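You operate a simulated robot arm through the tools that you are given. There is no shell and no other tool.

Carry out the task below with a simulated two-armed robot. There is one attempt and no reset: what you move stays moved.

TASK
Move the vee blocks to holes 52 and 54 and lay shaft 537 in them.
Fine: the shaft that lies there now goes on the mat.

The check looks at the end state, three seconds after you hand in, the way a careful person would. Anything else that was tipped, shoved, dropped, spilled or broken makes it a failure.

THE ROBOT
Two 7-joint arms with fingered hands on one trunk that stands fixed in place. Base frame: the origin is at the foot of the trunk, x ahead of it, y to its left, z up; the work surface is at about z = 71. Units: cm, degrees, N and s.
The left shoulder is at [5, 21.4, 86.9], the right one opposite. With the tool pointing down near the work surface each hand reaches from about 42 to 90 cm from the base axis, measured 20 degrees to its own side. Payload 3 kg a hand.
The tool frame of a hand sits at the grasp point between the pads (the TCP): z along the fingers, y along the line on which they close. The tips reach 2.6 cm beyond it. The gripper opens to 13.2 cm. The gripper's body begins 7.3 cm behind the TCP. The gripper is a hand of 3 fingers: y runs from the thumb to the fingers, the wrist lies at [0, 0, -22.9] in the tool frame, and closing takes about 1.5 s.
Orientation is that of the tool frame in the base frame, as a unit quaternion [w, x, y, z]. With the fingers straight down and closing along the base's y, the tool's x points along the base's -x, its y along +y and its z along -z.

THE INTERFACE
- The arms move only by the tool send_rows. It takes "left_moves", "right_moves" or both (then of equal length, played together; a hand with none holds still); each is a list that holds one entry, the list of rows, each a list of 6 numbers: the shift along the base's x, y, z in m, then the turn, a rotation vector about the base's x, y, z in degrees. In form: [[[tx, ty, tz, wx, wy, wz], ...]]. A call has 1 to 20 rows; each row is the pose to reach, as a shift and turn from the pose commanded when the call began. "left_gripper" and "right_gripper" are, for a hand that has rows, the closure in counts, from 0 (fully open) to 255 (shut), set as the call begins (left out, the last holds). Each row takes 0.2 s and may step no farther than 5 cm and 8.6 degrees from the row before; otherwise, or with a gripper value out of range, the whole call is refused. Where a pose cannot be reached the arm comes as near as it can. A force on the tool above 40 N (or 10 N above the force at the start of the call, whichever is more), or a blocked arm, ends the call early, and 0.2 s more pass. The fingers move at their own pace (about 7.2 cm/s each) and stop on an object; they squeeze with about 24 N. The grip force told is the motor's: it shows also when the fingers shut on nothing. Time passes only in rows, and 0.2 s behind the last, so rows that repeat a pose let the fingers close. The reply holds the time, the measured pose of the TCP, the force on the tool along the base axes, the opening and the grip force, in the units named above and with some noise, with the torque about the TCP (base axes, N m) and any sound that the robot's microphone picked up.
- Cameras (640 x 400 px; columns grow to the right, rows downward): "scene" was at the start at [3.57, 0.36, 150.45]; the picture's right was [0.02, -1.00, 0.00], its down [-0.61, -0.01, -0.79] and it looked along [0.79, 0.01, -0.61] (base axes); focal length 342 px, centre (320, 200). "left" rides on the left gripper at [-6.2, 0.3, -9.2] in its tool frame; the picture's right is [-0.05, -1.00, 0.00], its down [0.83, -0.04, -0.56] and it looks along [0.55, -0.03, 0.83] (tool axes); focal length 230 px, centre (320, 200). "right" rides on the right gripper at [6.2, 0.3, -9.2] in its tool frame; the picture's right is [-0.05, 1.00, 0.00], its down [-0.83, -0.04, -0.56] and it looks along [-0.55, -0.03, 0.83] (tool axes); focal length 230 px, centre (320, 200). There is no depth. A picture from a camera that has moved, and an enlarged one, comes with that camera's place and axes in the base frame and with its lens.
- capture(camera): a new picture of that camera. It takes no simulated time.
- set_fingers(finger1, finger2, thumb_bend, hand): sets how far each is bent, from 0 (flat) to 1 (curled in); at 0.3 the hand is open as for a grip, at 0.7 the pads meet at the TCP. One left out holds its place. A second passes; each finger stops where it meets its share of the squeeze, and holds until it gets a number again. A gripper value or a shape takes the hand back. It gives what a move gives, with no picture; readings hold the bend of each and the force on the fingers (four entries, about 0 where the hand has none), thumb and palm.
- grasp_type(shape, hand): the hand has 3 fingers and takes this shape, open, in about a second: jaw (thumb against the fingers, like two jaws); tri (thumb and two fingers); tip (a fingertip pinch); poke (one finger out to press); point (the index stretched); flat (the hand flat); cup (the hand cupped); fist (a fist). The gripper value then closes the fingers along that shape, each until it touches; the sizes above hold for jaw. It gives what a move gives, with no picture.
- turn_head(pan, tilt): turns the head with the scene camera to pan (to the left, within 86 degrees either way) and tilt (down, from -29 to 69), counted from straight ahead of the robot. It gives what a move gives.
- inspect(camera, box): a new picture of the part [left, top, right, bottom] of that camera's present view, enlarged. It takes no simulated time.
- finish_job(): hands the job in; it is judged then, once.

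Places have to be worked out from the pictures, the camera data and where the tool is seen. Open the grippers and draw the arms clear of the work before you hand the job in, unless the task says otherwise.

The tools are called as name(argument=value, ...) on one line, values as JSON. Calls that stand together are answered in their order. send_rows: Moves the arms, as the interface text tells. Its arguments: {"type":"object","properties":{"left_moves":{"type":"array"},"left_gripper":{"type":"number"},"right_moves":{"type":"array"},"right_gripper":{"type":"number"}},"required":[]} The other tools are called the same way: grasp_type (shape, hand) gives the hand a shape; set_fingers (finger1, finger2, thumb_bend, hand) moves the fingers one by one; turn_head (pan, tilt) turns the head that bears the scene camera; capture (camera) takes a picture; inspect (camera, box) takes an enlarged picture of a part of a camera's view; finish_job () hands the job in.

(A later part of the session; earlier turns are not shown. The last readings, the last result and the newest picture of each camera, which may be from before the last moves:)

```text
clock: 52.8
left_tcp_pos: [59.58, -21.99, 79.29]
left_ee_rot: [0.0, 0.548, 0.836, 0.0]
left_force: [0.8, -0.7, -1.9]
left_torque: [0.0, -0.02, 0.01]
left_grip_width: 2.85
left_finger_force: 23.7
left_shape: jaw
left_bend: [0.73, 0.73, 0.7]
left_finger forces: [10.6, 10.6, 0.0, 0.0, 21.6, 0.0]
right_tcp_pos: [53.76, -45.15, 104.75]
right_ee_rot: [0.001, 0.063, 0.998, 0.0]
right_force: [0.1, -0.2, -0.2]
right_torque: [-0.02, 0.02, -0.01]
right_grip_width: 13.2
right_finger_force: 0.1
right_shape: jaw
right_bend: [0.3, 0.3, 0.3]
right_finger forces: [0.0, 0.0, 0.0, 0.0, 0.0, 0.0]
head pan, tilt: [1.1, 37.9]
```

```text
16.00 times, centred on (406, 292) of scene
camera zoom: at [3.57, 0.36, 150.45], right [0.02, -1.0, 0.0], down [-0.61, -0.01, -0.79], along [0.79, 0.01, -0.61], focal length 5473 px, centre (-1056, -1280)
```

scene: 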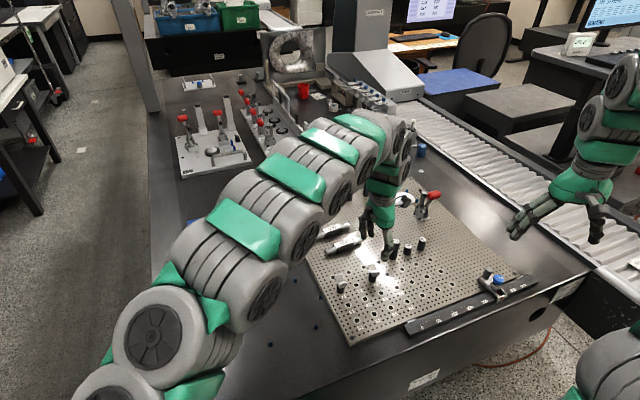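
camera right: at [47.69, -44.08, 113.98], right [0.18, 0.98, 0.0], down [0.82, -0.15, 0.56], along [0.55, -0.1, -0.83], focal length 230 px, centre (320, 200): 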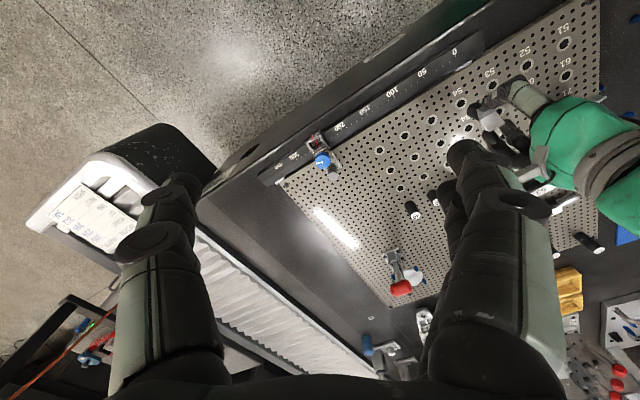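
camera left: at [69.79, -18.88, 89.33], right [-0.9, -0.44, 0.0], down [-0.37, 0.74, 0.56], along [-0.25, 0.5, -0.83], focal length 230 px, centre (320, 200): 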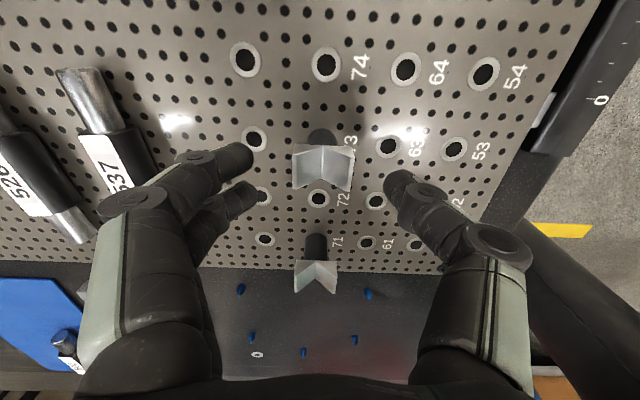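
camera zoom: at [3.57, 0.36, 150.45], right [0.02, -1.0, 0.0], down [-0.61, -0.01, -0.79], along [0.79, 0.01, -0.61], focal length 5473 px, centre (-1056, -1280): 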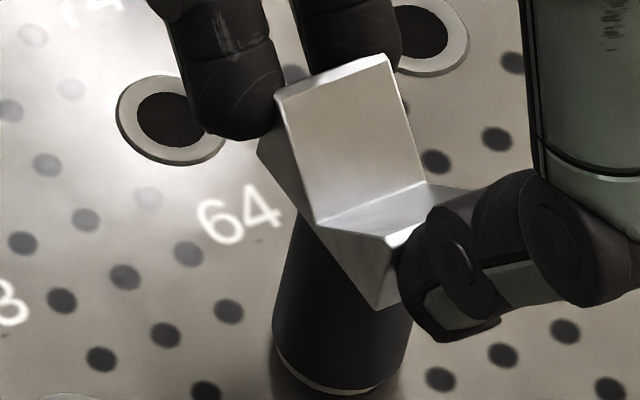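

Ring 53 now matches the reference view to within about 0.03 cm, with 0.27 cm left to the seat. I lower the rest in 1 mm rows.

send_rows(left_moves=[[[0, 0, -0.001, 0, 0, 0], [0, 0, -0.002, 0, 0, 0]]])

inspect(camera="left", box=[240, 110, 400, 210])

inspect(camera="scene", box=[390, 280, 422, 305])

```text
clock: 53.4
left_tcp_pos: [59.72, -21.9, 79.2]
left_ee_rot: [0.0, 0.549, 0.836, 0.001]
left_force: [0.2, 0.5, -1.3]
left_torque: [-0.01, 0.01, -0.03]
left_grip_width: 2.82
left_finger_force: 24.5
left_shape: jaw
left_bend: [0.73, 0.73, 0.7]
left_finger forces: [10.7, 10.6, 0.0, 0.0, 21.7, 0.0]
right_tcp_pos: [53.69, -45.16, 104.63]
right_ee_rot: [0.0, 0.063, 0.998, 0.0]
right_force: [-0.1, -0.2, 0.5]
right_torque: [-0.01, 0.0, 0.0]
right_grip_width: 13.19
right_finger_force: 0.0
right_shape: jaw
right_bend: [0.3, 0.3, 0.3]
right_finger forces: [0.1, 0.0, 0.0, 0.0, 0.0, 0.1]
head pan, tilt: [1.1, 37.9]
```

```text
4.00 times, centred on (320, 160) of left
camera zoom: at [62.53, -27.43, 88.43], right [-0.9, -0.44, 0.0], down [-0.37, 0.74, 0.56], along [-0.25, 0.5, -0.83], focal length 920 px, centre (320, 360)
```

zoom: 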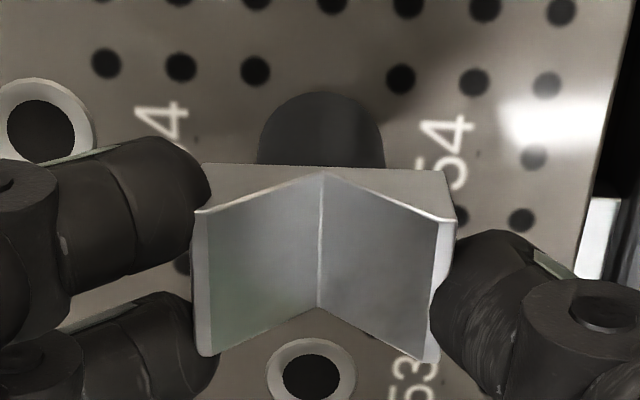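

```text
16.00 times, centred on (406, 292) of scene
camera zoom: at [3.57, 0.36, 150.45], right [0.02, -1.0, 0.0], down [-0.61, -0.01, -0.79], along [0.79, 0.01, -0.61], focal length 5473 px, centre (-1056, -1280)
```

zoom: 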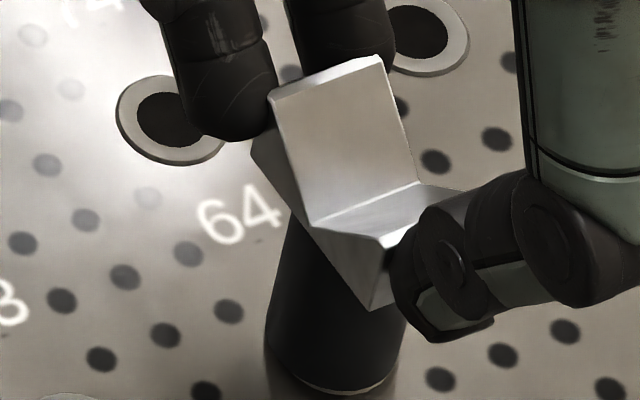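

Again a (+0.09, +0.07) drift with no contact. I correct it while lowering the last millimetre and a half.

send_rows(left_moves=[[[-0.0009, -0.0007, 0, 0, 0, 0], [-0.0009, -0.0007, -0.0007, 0, 0, 0], [-0.0009, -0.0007, -0.0013, 0, 0, 0]]])

inspect(camera="left", box=[240, 110, 400, 210])

inspect(camera="scene", box=[390, 280, 422, 305])

```text
clock: 54.2
left_tcp_pos: [59.51, -22.0, 79.0]
left_ee_rot: [0.0, 0.549, 0.836, 0.0]
left_force: [2.0, 0.6, 0.1]
left_torque: [0.06, -0.1, -0.02]
left_grip_width: 2.83
left_finger_force: 24.2
left_shape: jaw
left_bend: [0.73, 0.73, 0.7]
left_finger forces: [11.5, 11.6, 0.0, 0.0, 21.1, 0.1]
right_tcp_pos: [53.81, -44.92, 104.71]
right_ee_rot: [0.0, 0.063, 0.998, 0.0]
right_force: [0.4, -0.5, 1.2]
right_torque: [0.0, -0.03, 0.02]
right_grip_width: 13.19
right_finger_force: 0.1
right_shape: jaw
right_bend: [0.3, 0.3, 0.3]
right_finger forces: [0.1, 0.1, 0.0, 0.0, 0.0, 0.0]
head pan, tilt: [1.1, 37.9]
```

```text
4.00 times, centred on (320, 160) of left
camera zoom: at [62.34, -27.56, 88.32], right [-0.9, -0.44, 0.0], down [-0.37, 0.74, 0.56], along [-0.25, 0.5, -0.83], focal length 920 px, centre (320, 360)
```

zoom: 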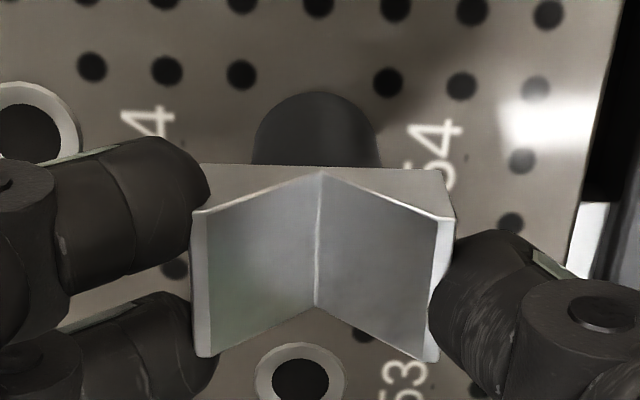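

```text
16.00 times, centred on (406, 292) of scene
camera zoom: at [3.57, 0.36, 150.45], right [0.02, -1.0, 0.0], down [-0.61, -0.01, -0.79], along [0.79, 0.01, -0.61], focal length 5473 px, centre (-1056, -1280)
```

zoom: 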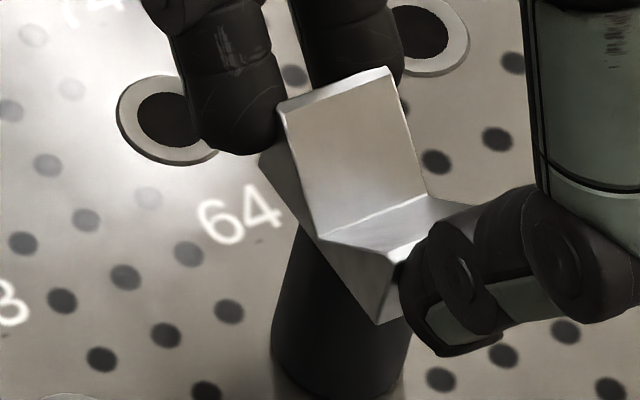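

The weight has transferred and a 2 N side reaction shows the spigot is caught in the hole. I relieve the side load and press 1 mm to seat it.

send_rows(left_moves=[[[0.0006, 0.0003, -0.0005, 0, 0, 0], [0.0006, 0.0003, -0.001, 0, 0, 0], [0.0006, 0.0003, -0.001, 0, 0, 0]]])

inspect(camera="left", box=[240, 110, 400, 210])

inspect(camera="scene", box=[386, 278, 426, 308])

```text
clock: 55.0
left_tcp_pos: [59.64, -22.02, 78.95]
left_ee_rot: [0.0, 0.549, 0.836, 0.0]
left_force: [-1.3, 2.1, 9.7]
left_torque: [0.08, 0.03, -0.04]
left_grip_width: 2.86
left_finger_force: 23.5
left_shape: jaw
left_bend: [0.73, 0.73, 0.7]
left_finger forces: [11.6, 12.2, 0.0, 0.0, 24.3, 0.0]
right_tcp_pos: [53.69, -45.08, 104.7]
right_ee_rot: [0.0, 0.063, 0.998, 0.0]
right_force: [-0.2, -0.1, -0.4]
right_torque: [-0.01, -0.01, 0.03]
right_grip_width: 13.2
right_finger_force: 0.1
right_shape: jaw
right_bend: [0.3, 0.3, 0.3]
right_finger forces: [0.0, 0.1, 0.1, 0.0, 0.0, 0.0]
head pan, tilt: [1.1, 37.9]
```

```text
4.00 times, centred on (320, 160) of left
camera zoom: at [62.45, -27.59, 88.21], right [-0.9, -0.44, 0.0], down [-0.37, 0.75, 0.56], along [-0.25, 0.5, -0.83], focal length 920 px, centre (320, 360)
```

zoom: 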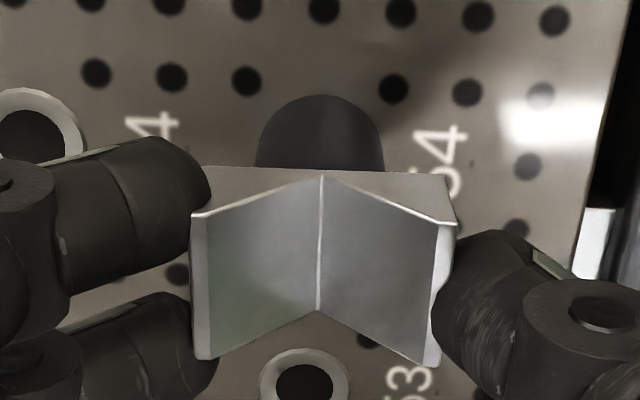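

```text
13.33 times, centred on (406, 293) of scene
camera zoom: at [3.55, 0.37, 150.45], right [0.02, -1.0, 0.0], down [-0.61, -0.01, -0.79], along [0.79, 0.01, -0.61], focal length 4561 px, centre (-827, -1040)
```

zoom: 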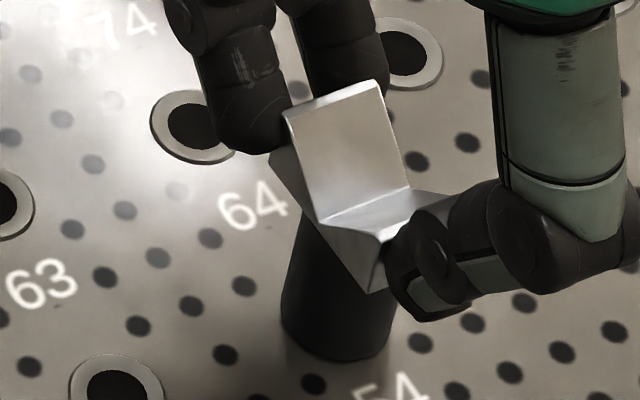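

It is seated (9.7 N at the reference height). I ease off the load and open.

send_rows(left_moves=[[[0, 0, 0.0008, 0, 0, 0], [0, 0, 0.0008, 0, 0, 0]]])

send_rows(left_moves=[[[0, 0, 0, 0, 0, 0], [0, 0, 0, 0, 0, 0], [0, 0, 0, 0, 0, 0]]], left_gripper=140)

inspect(camera="left", box=[180, 110, 460, 285])

inspect(camera="scene", box=[376, 270, 432, 305])

```text
clock: 55.6
left_tcp_pos: [59.52, -21.99, 78.98]
left_ee_rot: [0.0, 0.549, 0.836, -0.001]
left_force: [-0.2, 0.3, 4.4]
left_torque: [0.05, -0.01, 0.0]
left_grip_width: 2.86
left_finger_force: 24.0
left_shape: jaw
left_bend: [0.73, 0.73, 0.7]
left_finger forces: [11.5, 11.6, 0.0, 0.1, 23.5, 0.0]
right_tcp_pos: [53.7, -45.18, 104.78]
right_ee_rot: [0.0, 0.063, 0.998, 0.0]
right_force: [-0.1, 0.3, 0.5]
right_torque: [0.01, -0.07, -0.02]
right_grip_width: 13.18
right_finger_force: 0.1
right_shape: jaw
right_bend: [0.3, 0.3, 0.3]
right_finger forces: [0.1, 0.0, 0.0, 0.1, 0.0, 0.1]
head pan, tilt: [1.1, 37.9]
```

```text
clock: 56.4
left_tcp_pos: [59.49, -21.96, 78.96]
left_ee_rot: [0.0, 0.55, 0.835, 0.0]
left_force: [0.0, -0.4, 0.7]
left_torque: [-0.03, 0.0, -0.02]
left_grip_width: 5.9
left_finger_force: 0.0
left_shape: jaw
left_bend: [0.73, 0.73, 0.7]
left_finger forces: [0.1, 0.0, 0.0, 0.0, 0.0, 0.0]
right_tcp_pos: [53.61, -45.15, 104.75]
right_ee_rot: [0.0, 0.063, 0.998, 0.0]
right_force: [-0.3, -0.3, 0.1]
right_torque: [0.02, -0.01, 0.03]
right_grip_width: 13.2
right_finger_force: 0.0
right_shape: jaw
right_bend: [0.3, 0.3, 0.3]
right_finger forces: [0.1, 0.0, 0.0, 0.0, 0.1, 0.0]
head pan, tilt: [1.1, 37.9]
```

```text
2.29 times, centred on (320, 198) of left
camera zoom: at [62.43, -27.54, 88.24], right [-0.9, -0.44, 0.0], down [-0.37, 0.74, 0.56], along [-0.25, 0.5, -0.83], focal length 526 px, centre (320, 206)
```

zoom: 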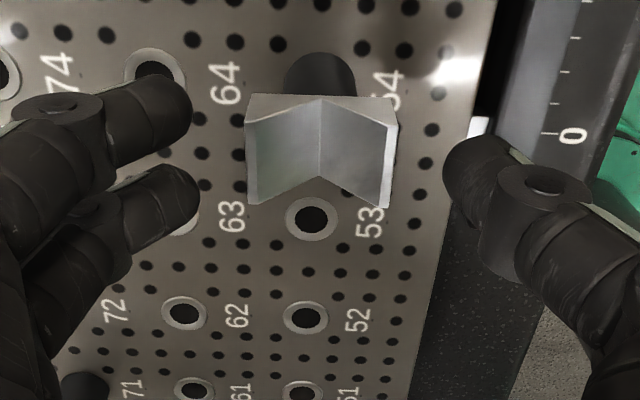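

```text
11.43 times, centred on (404, 288) of scene
camera zoom: at [3.57, 0.36, 150.45], right [0.02, -1.0, 0.0], down [-0.61, -0.01, -0.79], along [0.79, 0.01, -0.61], focal length 3909 px, centre (-640, -800)
```

zoom: 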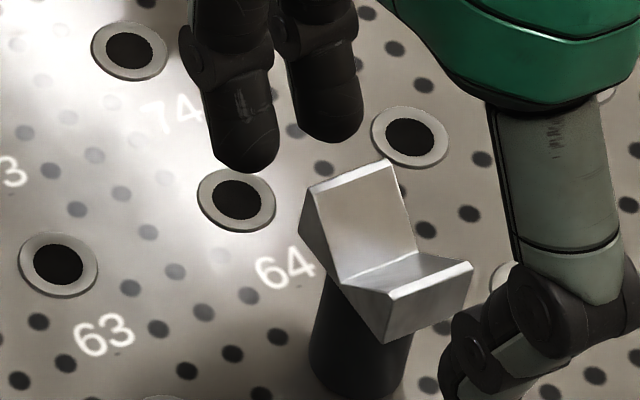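

The block stands in 54 with the same view as the reference. I raise the hand and go over the block in 71, using the camera pose target (65.70, -9.82).

send_rows(left_moves=[[[0, 0, 0.01, 0, 0, 0], [0, 0, 0.03, 0, 0, 0], [0, 0, 0.06, 0, 0, 0], [0.005, 0.03, 0.07, 0, 0, 0], [0.012, 0.07, 0.07, 0, 0, 0], [0.02, 0.11, 0.07, 0, 0, 0], [0.028, 0.15, 0.07, 0, 0, 0], [0.0327, 0.172, 0.07, 0, 0, 0], [0.0327, 0.1772, 0.06, 0, 0, 0], [0.0327, 0.1772, 0.04, 0, 0, 0], [0.0327, 0.1772, 0.04, 0, 0, 0], [0.0327, 0.1772, 0.04, 0, 0, 0]]])

inspect(camera="left", box=[180, 110, 460, 285])

inspect(camera="scene", box=[320, 240, 430, 320])

```text
clock: 59.0
left_tcp_pos: [62.7, -3.97, 83.08]
left_ee_rot: [0.0, 0.55, 0.835, 0.0]
left_force: [0.6, 0.0, 0.8]
left_torque: [0.02, -0.01, -0.01]
left_grip_width: 5.89
left_finger_force: 0.1
left_shape: jaw
left_bend: [0.73, 0.73, 0.7]
left_finger forces: [0.0, 0.0, 0.0, 0.0, 0.0, 0.0]
right_tcp_pos: [53.77, -45.13, 104.76]
right_ee_rot: [0.0, 0.063, 0.998, 0.0]
right_force: [-0.2, -0.5, 0.9]
right_torque: [-0.01, -0.01, -0.01]
right_grip_width: 13.2
right_finger_force: 0.0
right_shape: jaw
right_bend: [0.3, 0.3, 0.3]
right_finger forces: [0.1, 0.1, 0.1, 0.1, 0.0, 0.1]
head pan, tilt: [1.1, 37.9]
```

```text
2.29 times, centred on (320, 198) of left
camera zoom: at [65.63, -9.66, 92.4], right [-0.9, -0.44, 0.0], down [-0.37, 0.74, 0.56], along [-0.25, 0.5, -0.83], focal length 526 px, centre (320, 206)
```

zoom: 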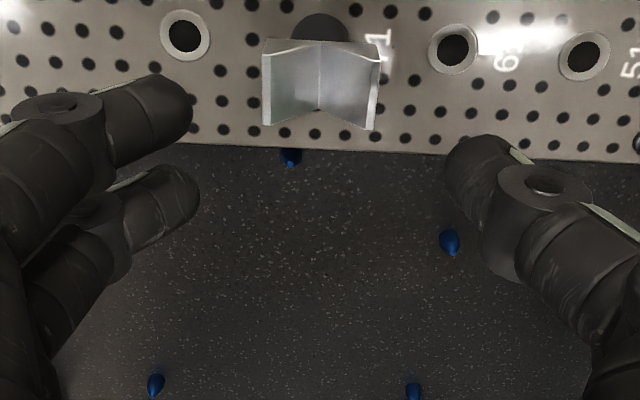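

```text
5.00 times, centred on (375, 280) of scene
camera zoom: at [3.57, 0.36, 150.45], right [0.02, -1.0, 0.0], down [-0.61, -0.01, -0.79], along [0.79, 0.01, -0.61], focal length 1710 px, centre (45, -200)
```

zoom: 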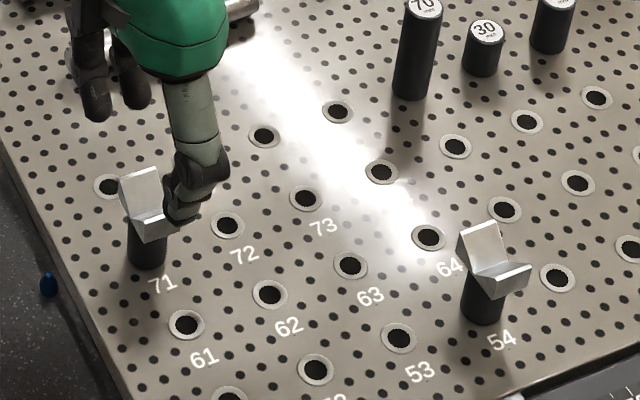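

The block in 54 looks right. Over 71, I correct (+0.07, -0.16) and lower to the gripping height.

send_rows(left_moves=[[[0.0007, -0.0016, 0, 0, 0, 0], [0.0007, -0.0016, -0.015, 0, 0, 0], [0.0007, -0.0016, -0.03, 0, 0, 0], [0.0007, -0.0016, -0.041, 0, 0, 0], [0.0007, -0.0016, -0.041, 0, 0, 0]]])

inspect(camera="left", box=[180, 110, 460, 285])

inspect(camera="scene", box=[315, 250, 371, 300])

```text
clock: 60.2
left_tcp_pos: [63.03, -4.32, 78.91]
left_ee_rot: [-0.001, 0.549, 0.836, 0.0]
left_force: [-0.2, 0.3, -0.4]
left_torque: [0.02, -0.01, 0.01]
left_grip_width: 5.89
left_finger_force: 0.1
left_shape: jaw
left_bend: [0.73, 0.73, 0.7]
left_finger forces: [0.0, 0.1, 0.1, 0.0, 0.0, 0.0]
right_tcp_pos: [53.61, -45.21, 104.66]
right_ee_rot: [0.0, 0.063, 0.998, 0.001]
right_force: [0.2, 0.0, 0.7]
right_torque: [0.0, 0.0, -0.01]
right_grip_width: 13.21
right_finger_force: 0.1
right_shape: jaw
right_bend: [0.3, 0.3, 0.3]
right_finger forces: [0.0, 0.0, 0.0, 0.0, 0.0, 0.0]
head pan, tilt: [1.1, 37.9]
```

```text
2.29 times, centred on (320, 198) of left
camera zoom: at [65.88, -9.93, 88.26], right [-0.9, -0.44, 0.0], down [-0.37, 0.74, 0.56], along [-0.25, 0.5, -0.83], focal length 526 px, centre (320, 206)
```

zoom: 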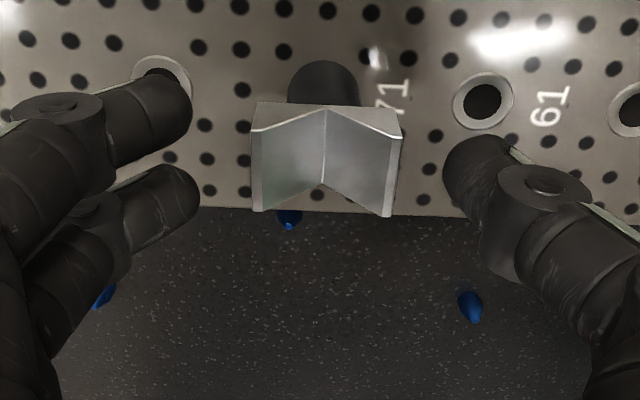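

```text
8.00 times, centred on (343, 275) of scene
camera zoom: at [3.57, 0.36, 150.45], right [0.02, -1.0, 0.0], down [-0.61, -0.01, -0.79], along [0.79, 0.01, -0.61], focal length 2736 px, centre (136, -400)
```

zoom: 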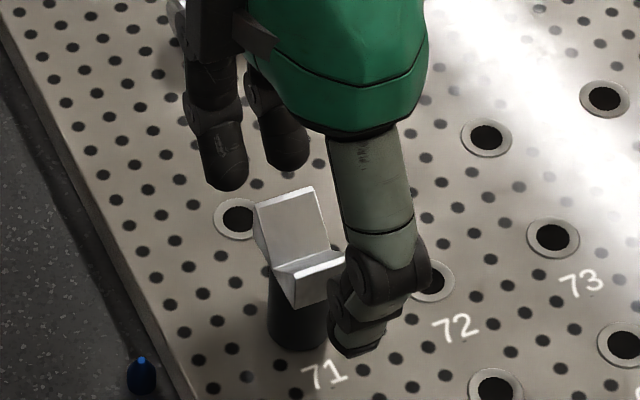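

Camera reads (65.88, -9.93), 0.2 cm off; I correct (-0.17, +0.11) and check.

send_rows(left_moves=[[[-0.0016, 0.0011, 0, 0, 0, 0], [-0.0016, 0.0011, 0, 0, 0, 0], [-0.0016, 0.0011, 0, 0, 0, 0]]])

inspect(camera="left", box=[180, 110, 460, 285])

```text
clock: 61.0
left_tcp_pos: [62.77, -4.3, 78.97]
left_ee_rot: [0.0, 0.549, 0.836, 0.0]
left_force: [0.0, 0.5, 0.3]
left_torque: [-0.01, -0.04, -0.04]
left_grip_width: 5.9
left_finger_force: 0.1
left_shape: jaw
left_bend: [0.73, 0.73, 0.7]
left_finger forces: [0.0, 0.0, 0.0, 0.1, 0.1, 0.0]
right_tcp_pos: [53.71, -45.14, 104.69]
right_ee_rot: [0.0, 0.063, 0.998, 0.0]
right_force: [-0.3, -0.3, -0.2]
right_torque: [0.0, 0.0, -0.02]
right_grip_width: 13.17
right_finger_force: 0.0
right_shape: jaw
right_bend: [0.3, 0.3, 0.3]
right_finger forces: [0.1, 0.1, 0.1, 0.0, 0.0, 0.0]
head pan, tilt: [1.1, 37.9]
```

```text
2.29 times, centred on (320, 198) of left
camera zoom: at [65.67, -9.86, 88.27], right [-0.9, -0.44, 0.0], down [-0.37, 0.74, 0.56], along [-0.25, 0.5, -0.83], focal length 526 px, centre (320, 206)
```

zoom: 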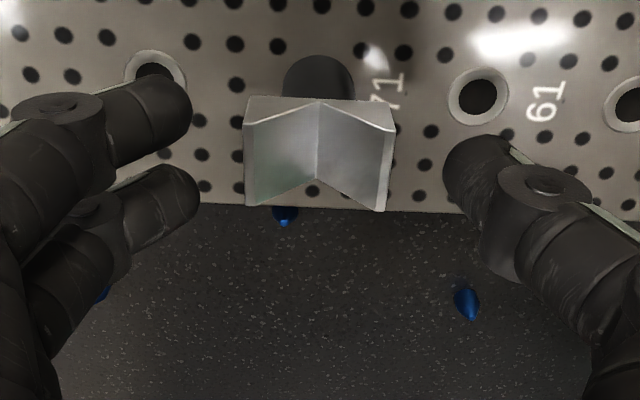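

Position now matches. I close on the block.

send_rows(left_moves=[[[0, 0, 0, 0, 0, 0], [0, 0, 0, 0, 0, 0], [0, 0, 0, 0, 0, 0], [0, 0, 0, 0, 0, 0], [0, 0, 0, 0, 0, 0], [0, 0, 0, 0, 0, 0]]], left_gripper=255)

inspect(camera="left", box=[180, 110, 460, 285])

inspect(camera="scene", box=[315, 250, 371, 300])

```text
clock: 62.4
left_tcp_pos: [62.73, -4.25, 78.98]
left_ee_rot: [0.0, 0.549, 0.836, 0.0]
left_force: [-0.6, -0.6, 0.6]
left_torque: [-0.02, -0.02, 0.0]
left_grip_width: 2.82
left_finger_force: 23.6
left_shape: jaw
left_bend: [0.73, 0.73, 0.7]
left_finger forces: [10.8, 10.2, 0.1, 0.0, 21.7, 0.1]
right_tcp_pos: [53.76, -45.11, 104.74]
right_ee_rot: [0.0, 0.063, 0.998, 0.001]
right_force: [-0.5, 0.7, 0.0]
right_torque: [0.0, 0.02, 0.01]
right_grip_width: 13.19
right_finger_force: 0.0
right_shape: jaw
right_bend: [0.3, 0.3, 0.3]
right_finger forces: [0.0, 0.1, 0.1, 0.1, 0.0, 0.0]
head pan, tilt: [1.1, 37.9]
```

```text
2.29 times, centred on (320, 198) of left
camera zoom: at [65.67, -9.86, 88.27], right [-0.9, -0.44, 0.0], down [-0.37, 0.74, 0.56], along [-0.25, 0.5, -0.83], focal length 526 px, centre (320, 206)
```

zoom: 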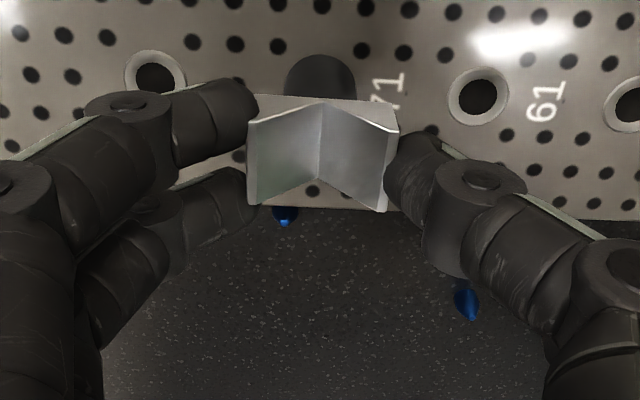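

```text
8.00 times, centred on (343, 275) of scene
camera zoom: at [3.57, 0.36, 150.45], right [0.02, -1.0, 0.0], down [-0.61, -0.01, -0.79], along [0.79, 0.01, -0.61], focal length 2736 px, centre (136, -400)
```

zoom: 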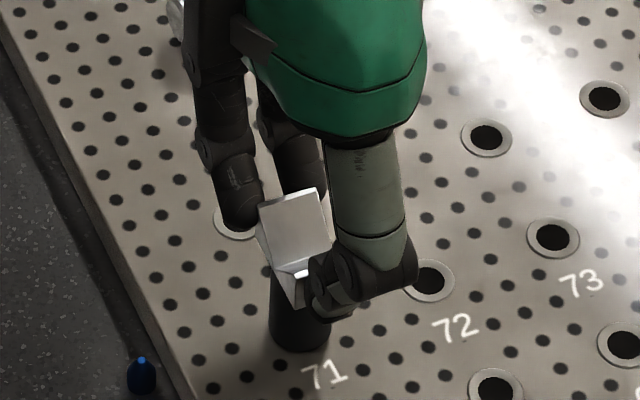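

Good grip (10.8/10.2/21.7). I lift 3 cm and carry it by the same lattice vector toward hole 52.

send_rows(left_moves=[[[0, 0, 0.004, 0, 0, 0], [0, 0, 0.01, 0, 0, 0], [0, 0, 0.02, 0, 0, 0], [0, 0, 0.03, 0, 0, 0], [-0.012, -0.0143, 0.03, 0, 0, 0], [-0.03, -0.0357, 0.03, 0, 0, 0], [-0.05, -0.0596, 0.03, 0, 0, 0], [-0.065, -0.0775, 0.03, 0, 0, 0], [-0.072, -0.0857, 0.03, 0, 0, 0], [-0.072, -0.0857, 0.03, 0, 0, 0], [-0.072, -0.0857, 0.03, 0, 0, 0]]])

inspect(camera="left", box=[180, 110, 460, 285])

inspect(camera="scene", box=[340, 270, 430, 330])

```text
clock: 64.8
left_tcp_pos: [55.43, -12.8, 81.75]
left_ee_rot: [-0.001, 0.549, 0.836, -0.001]
left_force: [1.0, 0.0, -2.0]
left_torque: [-0.01, 0.01, -0.02]
left_grip_width: 2.8
left_finger_force: 23.8
left_shape: jaw
left_bend: [0.73, 0.73, 0.7]
left_finger forces: [10.8, 10.4, 0.0, 0.0, 21.7, 0.1]
right_tcp_pos: [53.68, -45.22, 104.79]
right_ee_rot: [0.0, 0.063, 0.998, 0.0]
right_force: [0.0, 0.2, 0.2]
right_torque: [0.02, 0.01, -0.02]
right_grip_width: 13.17
right_finger_force: 0.1
right_shape: jaw
right_bend: [0.3, 0.3, 0.3]
right_finger forces: [0.0, 0.0, 0.0, 0.0, 0.1, 0.1]
head pan, tilt: [1.1, 37.9]
```

```text
2.29 times, centred on (320, 198) of left
camera zoom: at [58.27, -18.44, 91.06], right [-0.9, -0.44, 0.0], down [-0.37, 0.74, 0.56], along [-0.25, 0.5, -0.83], focal length 526 px, centre (320, 206)
```

zoom: 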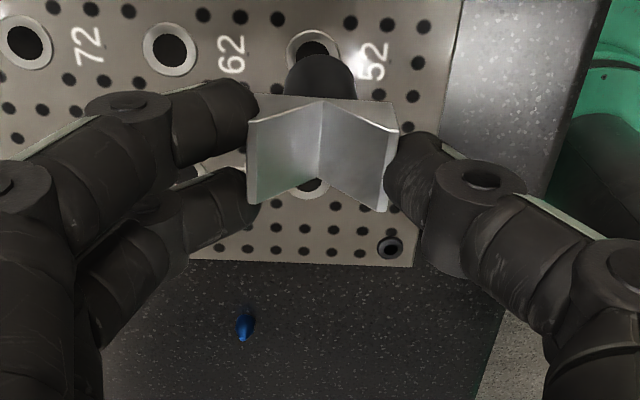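

```text
6.67 times, centred on (385, 300) of scene
camera zoom: at [3.57, 0.36, 150.45], right [0.02, -1.0, 0.0], down [-0.61, -0.01, -0.79], along [0.79, 0.01, -0.61], focal length 2280 px, centre (-113, -467)
```

zoom: 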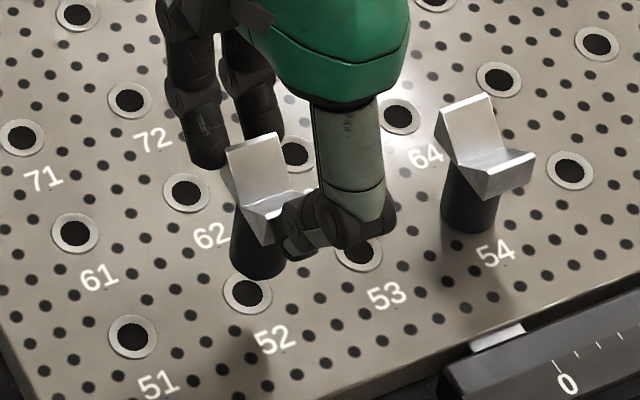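

The camera should be at (58.45, -18.43) and is at (58.27, -18.44). The block is also yawed about -2.3° in the grip, so I turn the hand +2.3° and shift +0.18 cm; new camera target (58.67, -18.31).

send_rows(left_moves=[[[0.0009, 0, 0, 0, 0, 1.2], [0.0018, 0, -0.005, 0, 0, 2.3], [0.0018, 0, -0.012, 0, 0, 2.3], [0.0018, 0, -0.012, 0, 0, 2.3]]])

inspect(camera="left", box=[180, 110, 460, 285])

inspect(camera="scene", box=[358, 288, 398, 318])

```text
clock: 65.8
left_tcp_pos: [55.75, -12.83, 80.81]
left_ee_rot: [-0.001, 0.532, 0.847, -0.001]
left_force: [0.5, 0.8, -1.1]
left_torque: [0.03, 0.0, -0.01]
left_grip_width: 2.84
left_finger_force: 23.5
left_shape: jaw
left_bend: [0.73, 0.73, 0.7]
left_finger forces: [10.8, 10.4, 0.0, 0.1, 21.6, 0.0]
right_tcp_pos: [53.73, -45.17, 104.72]
right_ee_rot: [0.0, 0.063, 0.998, 0.0]
right_force: [1.1, 1.0, -0.4]
right_torque: [0.02, 0.02, 0.0]
right_grip_width: 13.21
right_finger_force: 0.1
right_shape: jaw
right_bend: [0.3, 0.3, 0.3]
right_finger forces: [0.0, 0.0, 0.0, 0.0, 0.0, 0.0]
head pan, tilt: [1.1, 37.9]
```

```text
2.29 times, centred on (320, 198) of left
camera zoom: at [58.75, -18.33, 89.97], right [-0.88, -0.48, 0.0], down [-0.4, 0.73, 0.56], along [-0.27, 0.49, -0.83], focal length 526 px, centre (320, 206)
```

zoom: 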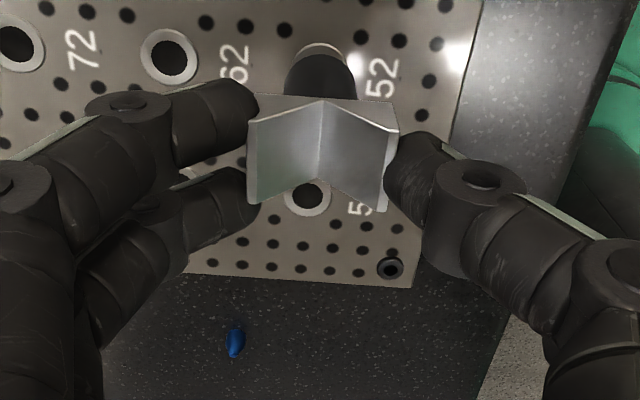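

```text
13.33 times, centred on (378, 303) of scene
camera zoom: at [3.57, 0.36, 150.45], right [0.02, -1.0, 0.0], down [-0.61, -0.01, -0.79], along [0.79, 0.01, -0.61], focal length 4561 px, centre (-453, -1173)
```

zoom: 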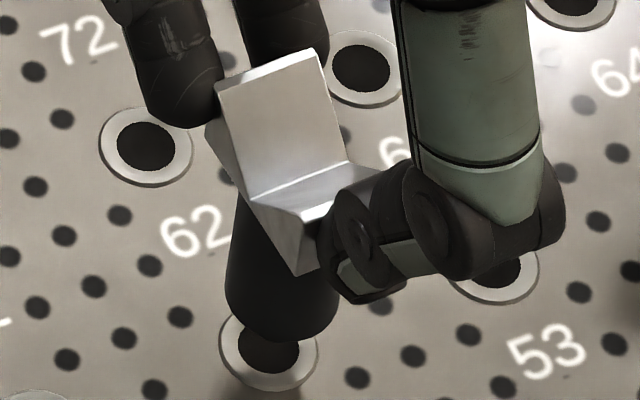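

Camera (58.75, -18.33) against (58.67, -18.31); the scene view likewise shows it slightly too far out. I correct (-0.08, +0.02) and lower 0.9 cm.

send_rows(left_moves=[[[-0.0008, 0.0002, 0, 0, 0, 0], [-0.0008, 0.0002, -0.004, 0, 0, 0], [-0.0008, 0.0002, -0.009, 0, 0, 0], [-0.0008, 0.0002, -0.009, 0, 0, 0]]])

inspect(camera="left", box=[240, 110, 400, 210])

inspect(camera="scene", box=[358, 288, 398, 318])

```text
clock: 66.8
left_tcp_pos: [55.59, -12.87, 79.79]
left_ee_rot: [0.0, 0.532, 0.846, 0.001]
left_force: [0.1, 1.1, 0.2]
left_torque: [0.02, 0.0, -0.03]
left_grip_width: 2.81
left_finger_force: 23.8
left_shape: jaw
left_bend: [0.73, 0.73, 0.7]
left_finger forces: [11.2, 10.7, 0.0, 0.1, 21.5, 0.1]
right_tcp_pos: [53.63, -45.24, 104.75]
right_ee_rot: [0.0, 0.063, 0.998, 0.0]
right_force: [0.6, -0.3, 0.6]
right_torque: [0.01, 0.01, 0.0]
right_grip_width: 13.21
right_finger_force: 0.0
right_shape: jaw
right_bend: [0.3, 0.3, 0.3]
right_finger forces: [0.0, 0.1, 0.0, 0.0, 0.1, 0.0]
head pan, tilt: [1.1, 37.9]
```

```text
4.00 times, centred on (320, 160) of left
camera zoom: at [58.67, -18.39, 89.05], right [-0.88, -0.48, 0.0], down [-0.4, 0.73, 0.56], along [-0.27, 0.49, -0.83], focal length 920 px, centre (320, 360)
```

zoom: 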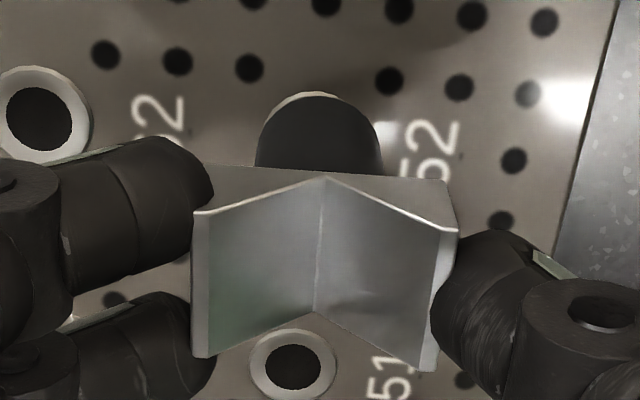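

```text
13.33 times, centred on (378, 303) of scene
camera zoom: at [3.57, 0.36, 150.45], right [0.02, -1.0, 0.0], down [-0.61, -0.01, -0.79], along [0.79, 0.01, -0.61], focal length 4561 px, centre (-453, -1173)
```

zoom: 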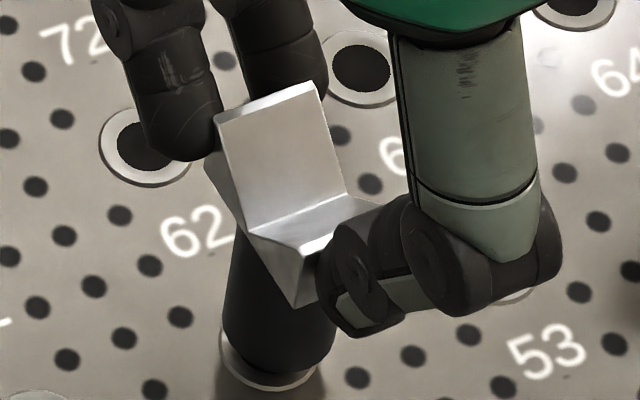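

Weight seems to be touching. The ring arc shows left of the post by about 7 px, so the hole is slightly to +n. I lift 1 mm, nudge (+0.06, +0.06), and re-check.

send_rows(left_moves=[[[0, 0, 0.001, 0, 0, 0], [0.0006, 0.0006, 0.001, 0, 0, 0], [0.0006, 0.0006, 0.001, 0, 0, 0]]])

inspect(camera="left", box=[240, 110, 400, 210])

inspect(camera="scene", box=[358, 288, 398, 318])

```text
clock: 67.6
left_tcp_pos: [55.65, -12.75, 79.82]
left_ee_rot: [0.001, 0.533, 0.846, 0.0]
left_force: [0.1, 0.4, -2.1]
left_torque: [0.0, -0.02, -0.02]
left_grip_width: 2.83
left_finger_force: 24.3
left_shape: jaw
left_bend: [0.73, 0.73, 0.7]
left_finger forces: [11.0, 10.4, 0.0, 0.0, 21.7, 0.1]
right_tcp_pos: [53.71, -45.21, 104.74]
right_ee_rot: [0.0, 0.063, 0.998, 0.0]
right_force: [0.1, 0.6, -0.5]
right_torque: [-0.03, -0.03, 0.03]
right_grip_width: 13.2
right_finger_force: 0.0
right_shape: jaw
right_bend: [0.3, 0.3, 0.3]
right_finger forces: [0.1, 0.0, 0.1, 0.0, 0.0, 0.0]
head pan, tilt: [1.1, 37.9]
```

```text
4.00 times, centred on (320, 160) of left
camera zoom: at [58.73, -18.22, 89.15], right [-0.88, -0.48, 0.0], down [-0.4, 0.73, 0.56], along [-0.27, 0.49, -0.83], focal length 920 px, centre (320, 360)
```

zoom: 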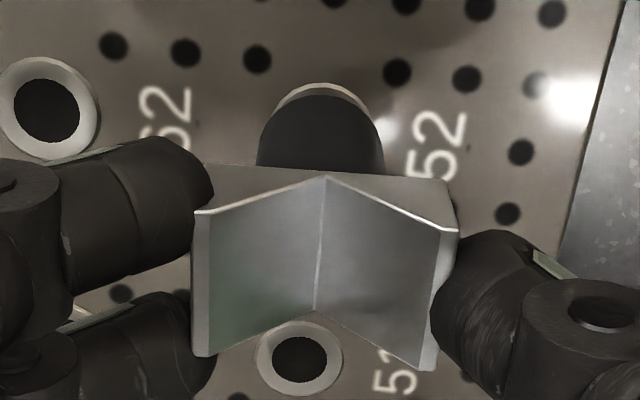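

```text
13.33 times, centred on (378, 303) of scene
camera zoom: at [3.57, 0.36, 150.45], right [0.02, -1.0, 0.0], down [-0.61, -0.01, -0.79], along [0.79, 0.01, -0.61], focal length 4561 px, centre (-453, -1173)
```

zoom: 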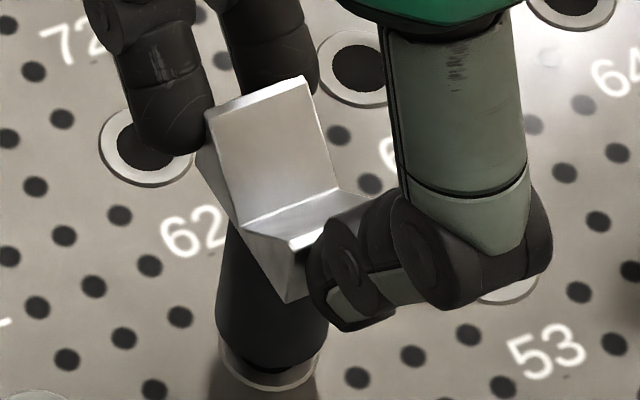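

Now ring and post are concentric across, with y about 0.07 too far. I nudge -0.07 in y and lower 3 mm.

send_rows(left_moves=[[[0, -0.0006, 0, 0, 0, 0], [0, -0.0006, -0.0015, 0, 0, 0], [0, -0.0006, -0.003, 0, 0, 0]]])

inspect(camera="left", box=[240, 110, 400, 210])

inspect(camera="scene", box=[358, 288, 398, 318])

```text
clock: 68.4
left_tcp_pos: [55.75, -12.84, 79.56]
left_ee_rot: [0.0, 0.532, 0.847, 0.0]
left_force: [-0.2, 0.0, -1.0]
left_torque: [0.01, 0.01, -0.03]
left_grip_width: 2.81
left_finger_force: 24.3
left_shape: jaw
left_bend: [0.73, 0.73, 0.7]
left_finger forces: [10.8, 10.5, 0.0, 0.0, 21.8, 0.1]
right_tcp_pos: [53.66, -45.26, 104.75]
right_ee_rot: [0.0, 0.062, 0.998, 0.0]
right_force: [0.4, -0.1, 0.0]
right_torque: [0.0, 0.0, -0.01]
right_grip_width: 13.17
right_finger_force: 0.1
right_shape: jaw
right_bend: [0.3, 0.3, 0.3]
right_finger forces: [0.0, 0.0, 0.0, 0.0, 0.0, 0.1]
head pan, tilt: [1.1, 37.9]
```

```text
4.00 times, centred on (320, 160) of left
camera zoom: at [58.84, -18.32, 88.84], right [-0.88, -0.48, 0.0], down [-0.4, 0.73, 0.56], along [-0.27, 0.49, -0.83], focal length 920 px, centre (320, 360)
```

zoom: 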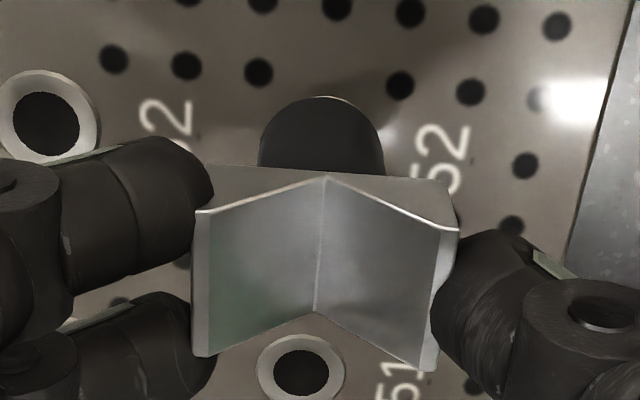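

```text
13.33 times, centred on (378, 303) of scene
camera zoom: at [3.57, 0.36, 150.45], right [0.02, -1.0, 0.0], down [-0.61, -0.01, -0.79], along [0.79, 0.01, -0.61], focal length 4561 px, centre (-453, -1173)
```

zoom: 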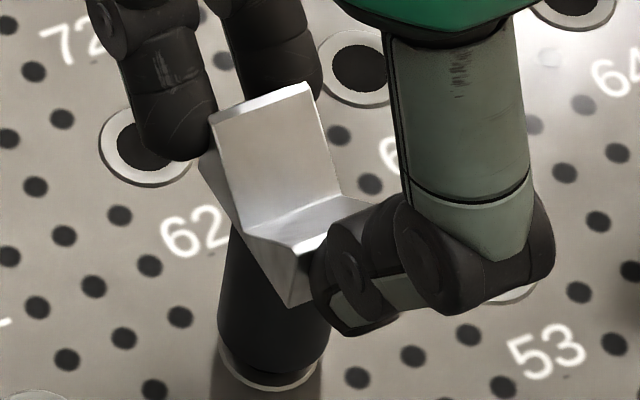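

x has drifted +0.12; I correct that and lower 2 mm more.

send_rows(left_moves=[[[-0.001, 0.0002, 0, 0, 0, 0], [-0.001, 0.0002, -0.001, 0, 0, 0], [-0.001, 0.0002, -0.002, 0, 0, 0]]])

inspect(camera="left", box=[240, 110, 400, 210])

inspect(camera="scene", box=[358, 288, 398, 318])

```text
clock: 69.2
left_tcp_pos: [55.65, -12.83, 79.3]
left_ee_rot: [0.001, 0.532, 0.847, 0.0]
left_force: [1.0, -0.6, -1.2]
left_torque: [0.02, -0.04, -0.02]
left_grip_width: 2.83
left_finger_force: 24.0
left_shape: jaw
left_bend: [0.73, 0.73, 0.7]
left_finger forces: [10.9, 10.4, 0.0, 0.0, 21.6, 0.0]
right_tcp_pos: [53.83, -45.24, 104.69]
right_ee_rot: [0.0, 0.063, 0.998, 0.0]
right_force: [0.5, 0.0, -0.3]
right_torque: [0.02, -0.01, -0.01]
right_grip_width: 13.17
right_finger_force: 0.1
right_shape: jaw
right_bend: [0.3, 0.3, 0.3]
right_finger forces: [0.0, 0.1, 0.0, 0.1, 0.1, 0.0]
head pan, tilt: [1.1, 37.9]
```

```text
4.00 times, centred on (320, 160) of left
camera zoom: at [58.77, -18.28, 88.63], right [-0.88, -0.48, 0.0], down [-0.4, 0.73, 0.56], along [-0.27, 0.49, -0.83], focal length 920 px, centre (320, 360)
```

zoom: 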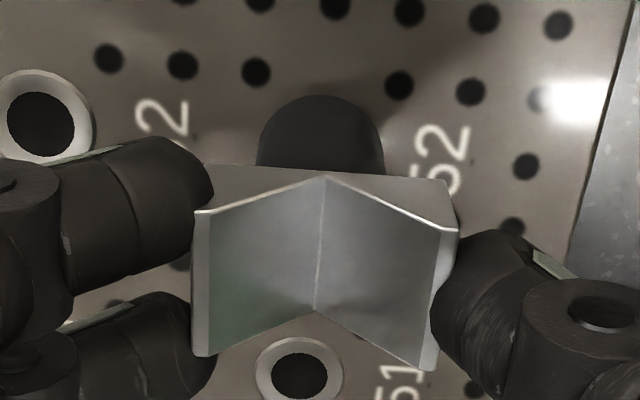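

```text
13.33 times, centred on (378, 303) of scene
camera zoom: at [3.57, 0.36, 150.45], right [0.02, -1.0, 0.0], down [-0.61, -0.01, -0.79], along [0.79, 0.01, -0.61], focal length 4561 px, centre (-453, -1173)
```

zoom: 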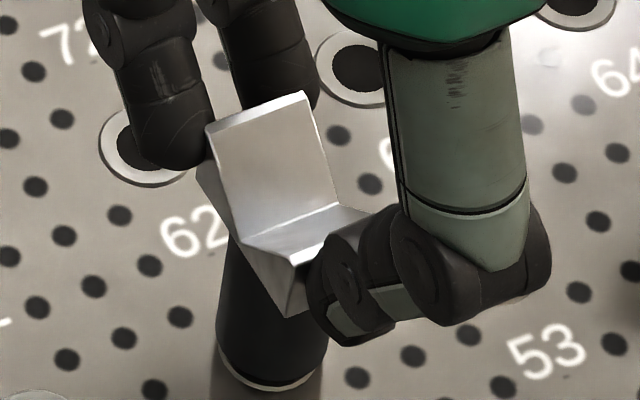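

It continues in freely (0.36 cm to go). I lower another 2 mm with a slight x correction.

send_rows(left_moves=[[[-0.0004, -0.0002, -0.0005, 0, 0, 0], [-0.0004, -0.0002, -0.0015, 0, 0, 0], [-0.0004, -0.0002, -0.0022, 0, 0, 0]]])

inspect(camera="left", box=[240, 110, 400, 210])

inspect(camera="scene", box=[358, 288, 398, 318])

```text
clock: 70.0
left_tcp_pos: [55.66, -12.73, 79.12]
left_ee_rot: [0.0, 0.532, 0.847, 0.0]
left_force: [0.4, 0.3, -1.2]
left_torque: [0.04, -0.05, 0.0]
left_grip_width: 2.83
left_finger_force: 23.8
left_shape: jaw
left_bend: [0.73, 0.73, 0.7]
left_finger forces: [11.3, 10.8, 0.0, 0.0, 21.2, 0.0]
right_tcp_pos: [53.7, -45.11, 104.63]
right_ee_rot: [0.001, 0.063, 0.998, 0.0]
right_force: [0.2, 0.3, -0.6]
right_torque: [-0.04, 0.0, 0.03]
right_grip_width: 13.16
right_finger_force: 0.1
right_shape: jaw
right_bend: [0.3, 0.3, 0.3]
right_finger forces: [0.0, 0.0, 0.0, 0.1, 0.0, 0.1]
head pan, tilt: [1.1, 37.9]
```

```text
4.00 times, centred on (320, 160) of left
camera zoom: at [58.63, -18.28, 88.41], right [-0.88, -0.48, 0.0], down [-0.4, 0.73, 0.56], along [-0.27, 0.49, -0.83], focal length 920 px, centre (320, 360)
```

zoom: 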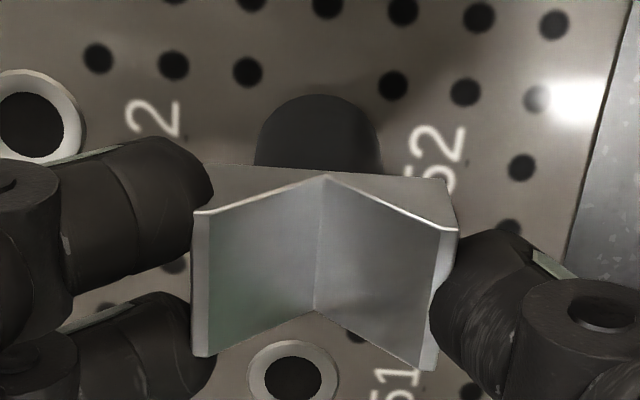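

```text
13.33 times, centred on (378, 303) of scene
camera zoom: at [3.57, 0.36, 150.45], right [0.02, -1.0, 0.0], down [-0.61, -0.01, -0.79], along [0.79, 0.01, -0.61], focal length 4561 px, centre (-453, -1173)
```

zoom: 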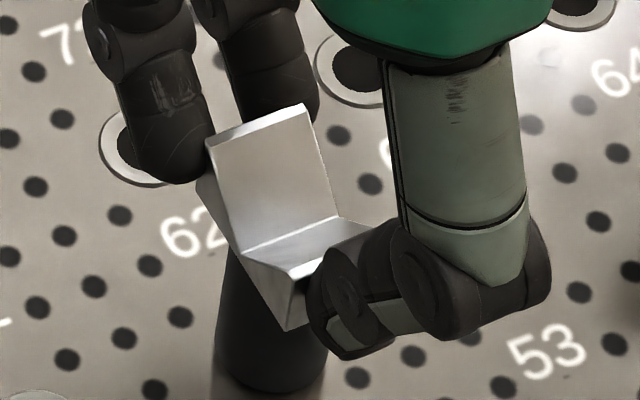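

Almost seated. I correct +0.05 in x and press the final 2 mm.

send_rows(left_moves=[[[0.0005, -0.0002, -0.0006, 0, 0, 0], [0.0005, -0.0002, -0.0014, 0, 0, 0], [0.0005, -0.0002, -0.002, 0, 0, 0]]])

inspect(camera="left", box=[240, 110, 400, 210])

inspect(camera="scene", box=[358, 288, 398, 318])

```text
clock: 70.8
left_tcp_pos: [55.62, -13.03, 78.97]
left_ee_rot: [0.0, 0.532, 0.847, -0.001]
left_force: [0.2, 1.4, 3.2]
left_torque: [0.07, -0.03, -0.02]
left_grip_width: 2.83
left_finger_force: 24.3
left_shape: jaw
left_bend: [0.73, 0.73, 0.7]
left_finger forces: [11.5, 11.2, 0.0, 0.1, 21.8, 0.1]
right_tcp_pos: [53.77, -45.14, 104.76]
right_ee_rot: [0.0, 0.063, 0.998, 0.0]
right_force: [0.1, -1.1, 0.6]
right_torque: [-0.01, -0.02, 0.01]
right_grip_width: 13.19
right_finger_force: 0.0
right_shape: jaw
right_bend: [0.3, 0.3, 0.3]
right_finger forces: [0.0, 0.1, 0.0, 0.0, 0.1, 0.0]
head pan, tilt: [1.1, 37.9]
```

```text
4.00 times, centred on (320, 160) of left
camera zoom: at [58.67, -18.34, 88.22], right [-0.88, -0.48, 0.0], down [-0.4, 0.73, 0.56], along [-0.27, 0.49, -0.83], focal length 920 px, centre (320, 360)
```

zoom: 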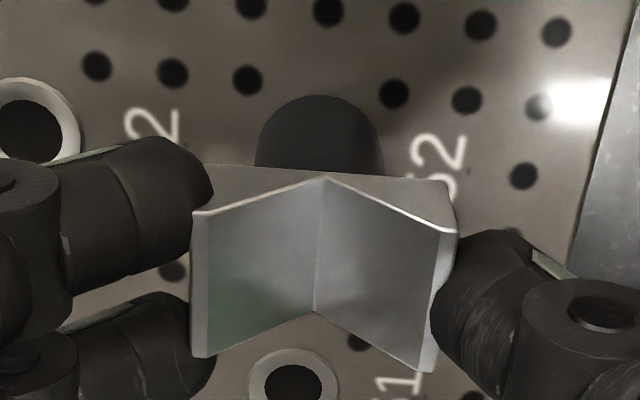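

```text
13.33 times, centred on (378, 303) of scene
camera zoom: at [3.57, 0.36, 150.45], right [0.02, -1.0, 0.0], down [-0.61, -0.01, -0.79], along [0.79, 0.01, -0.61], focal length 4561 px, centre (-453, -1173)
```

zoom: 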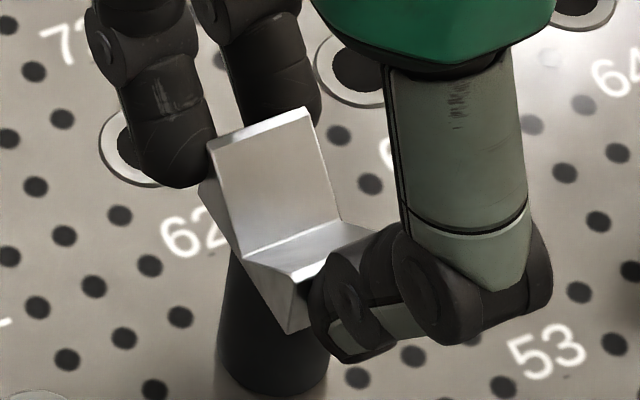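

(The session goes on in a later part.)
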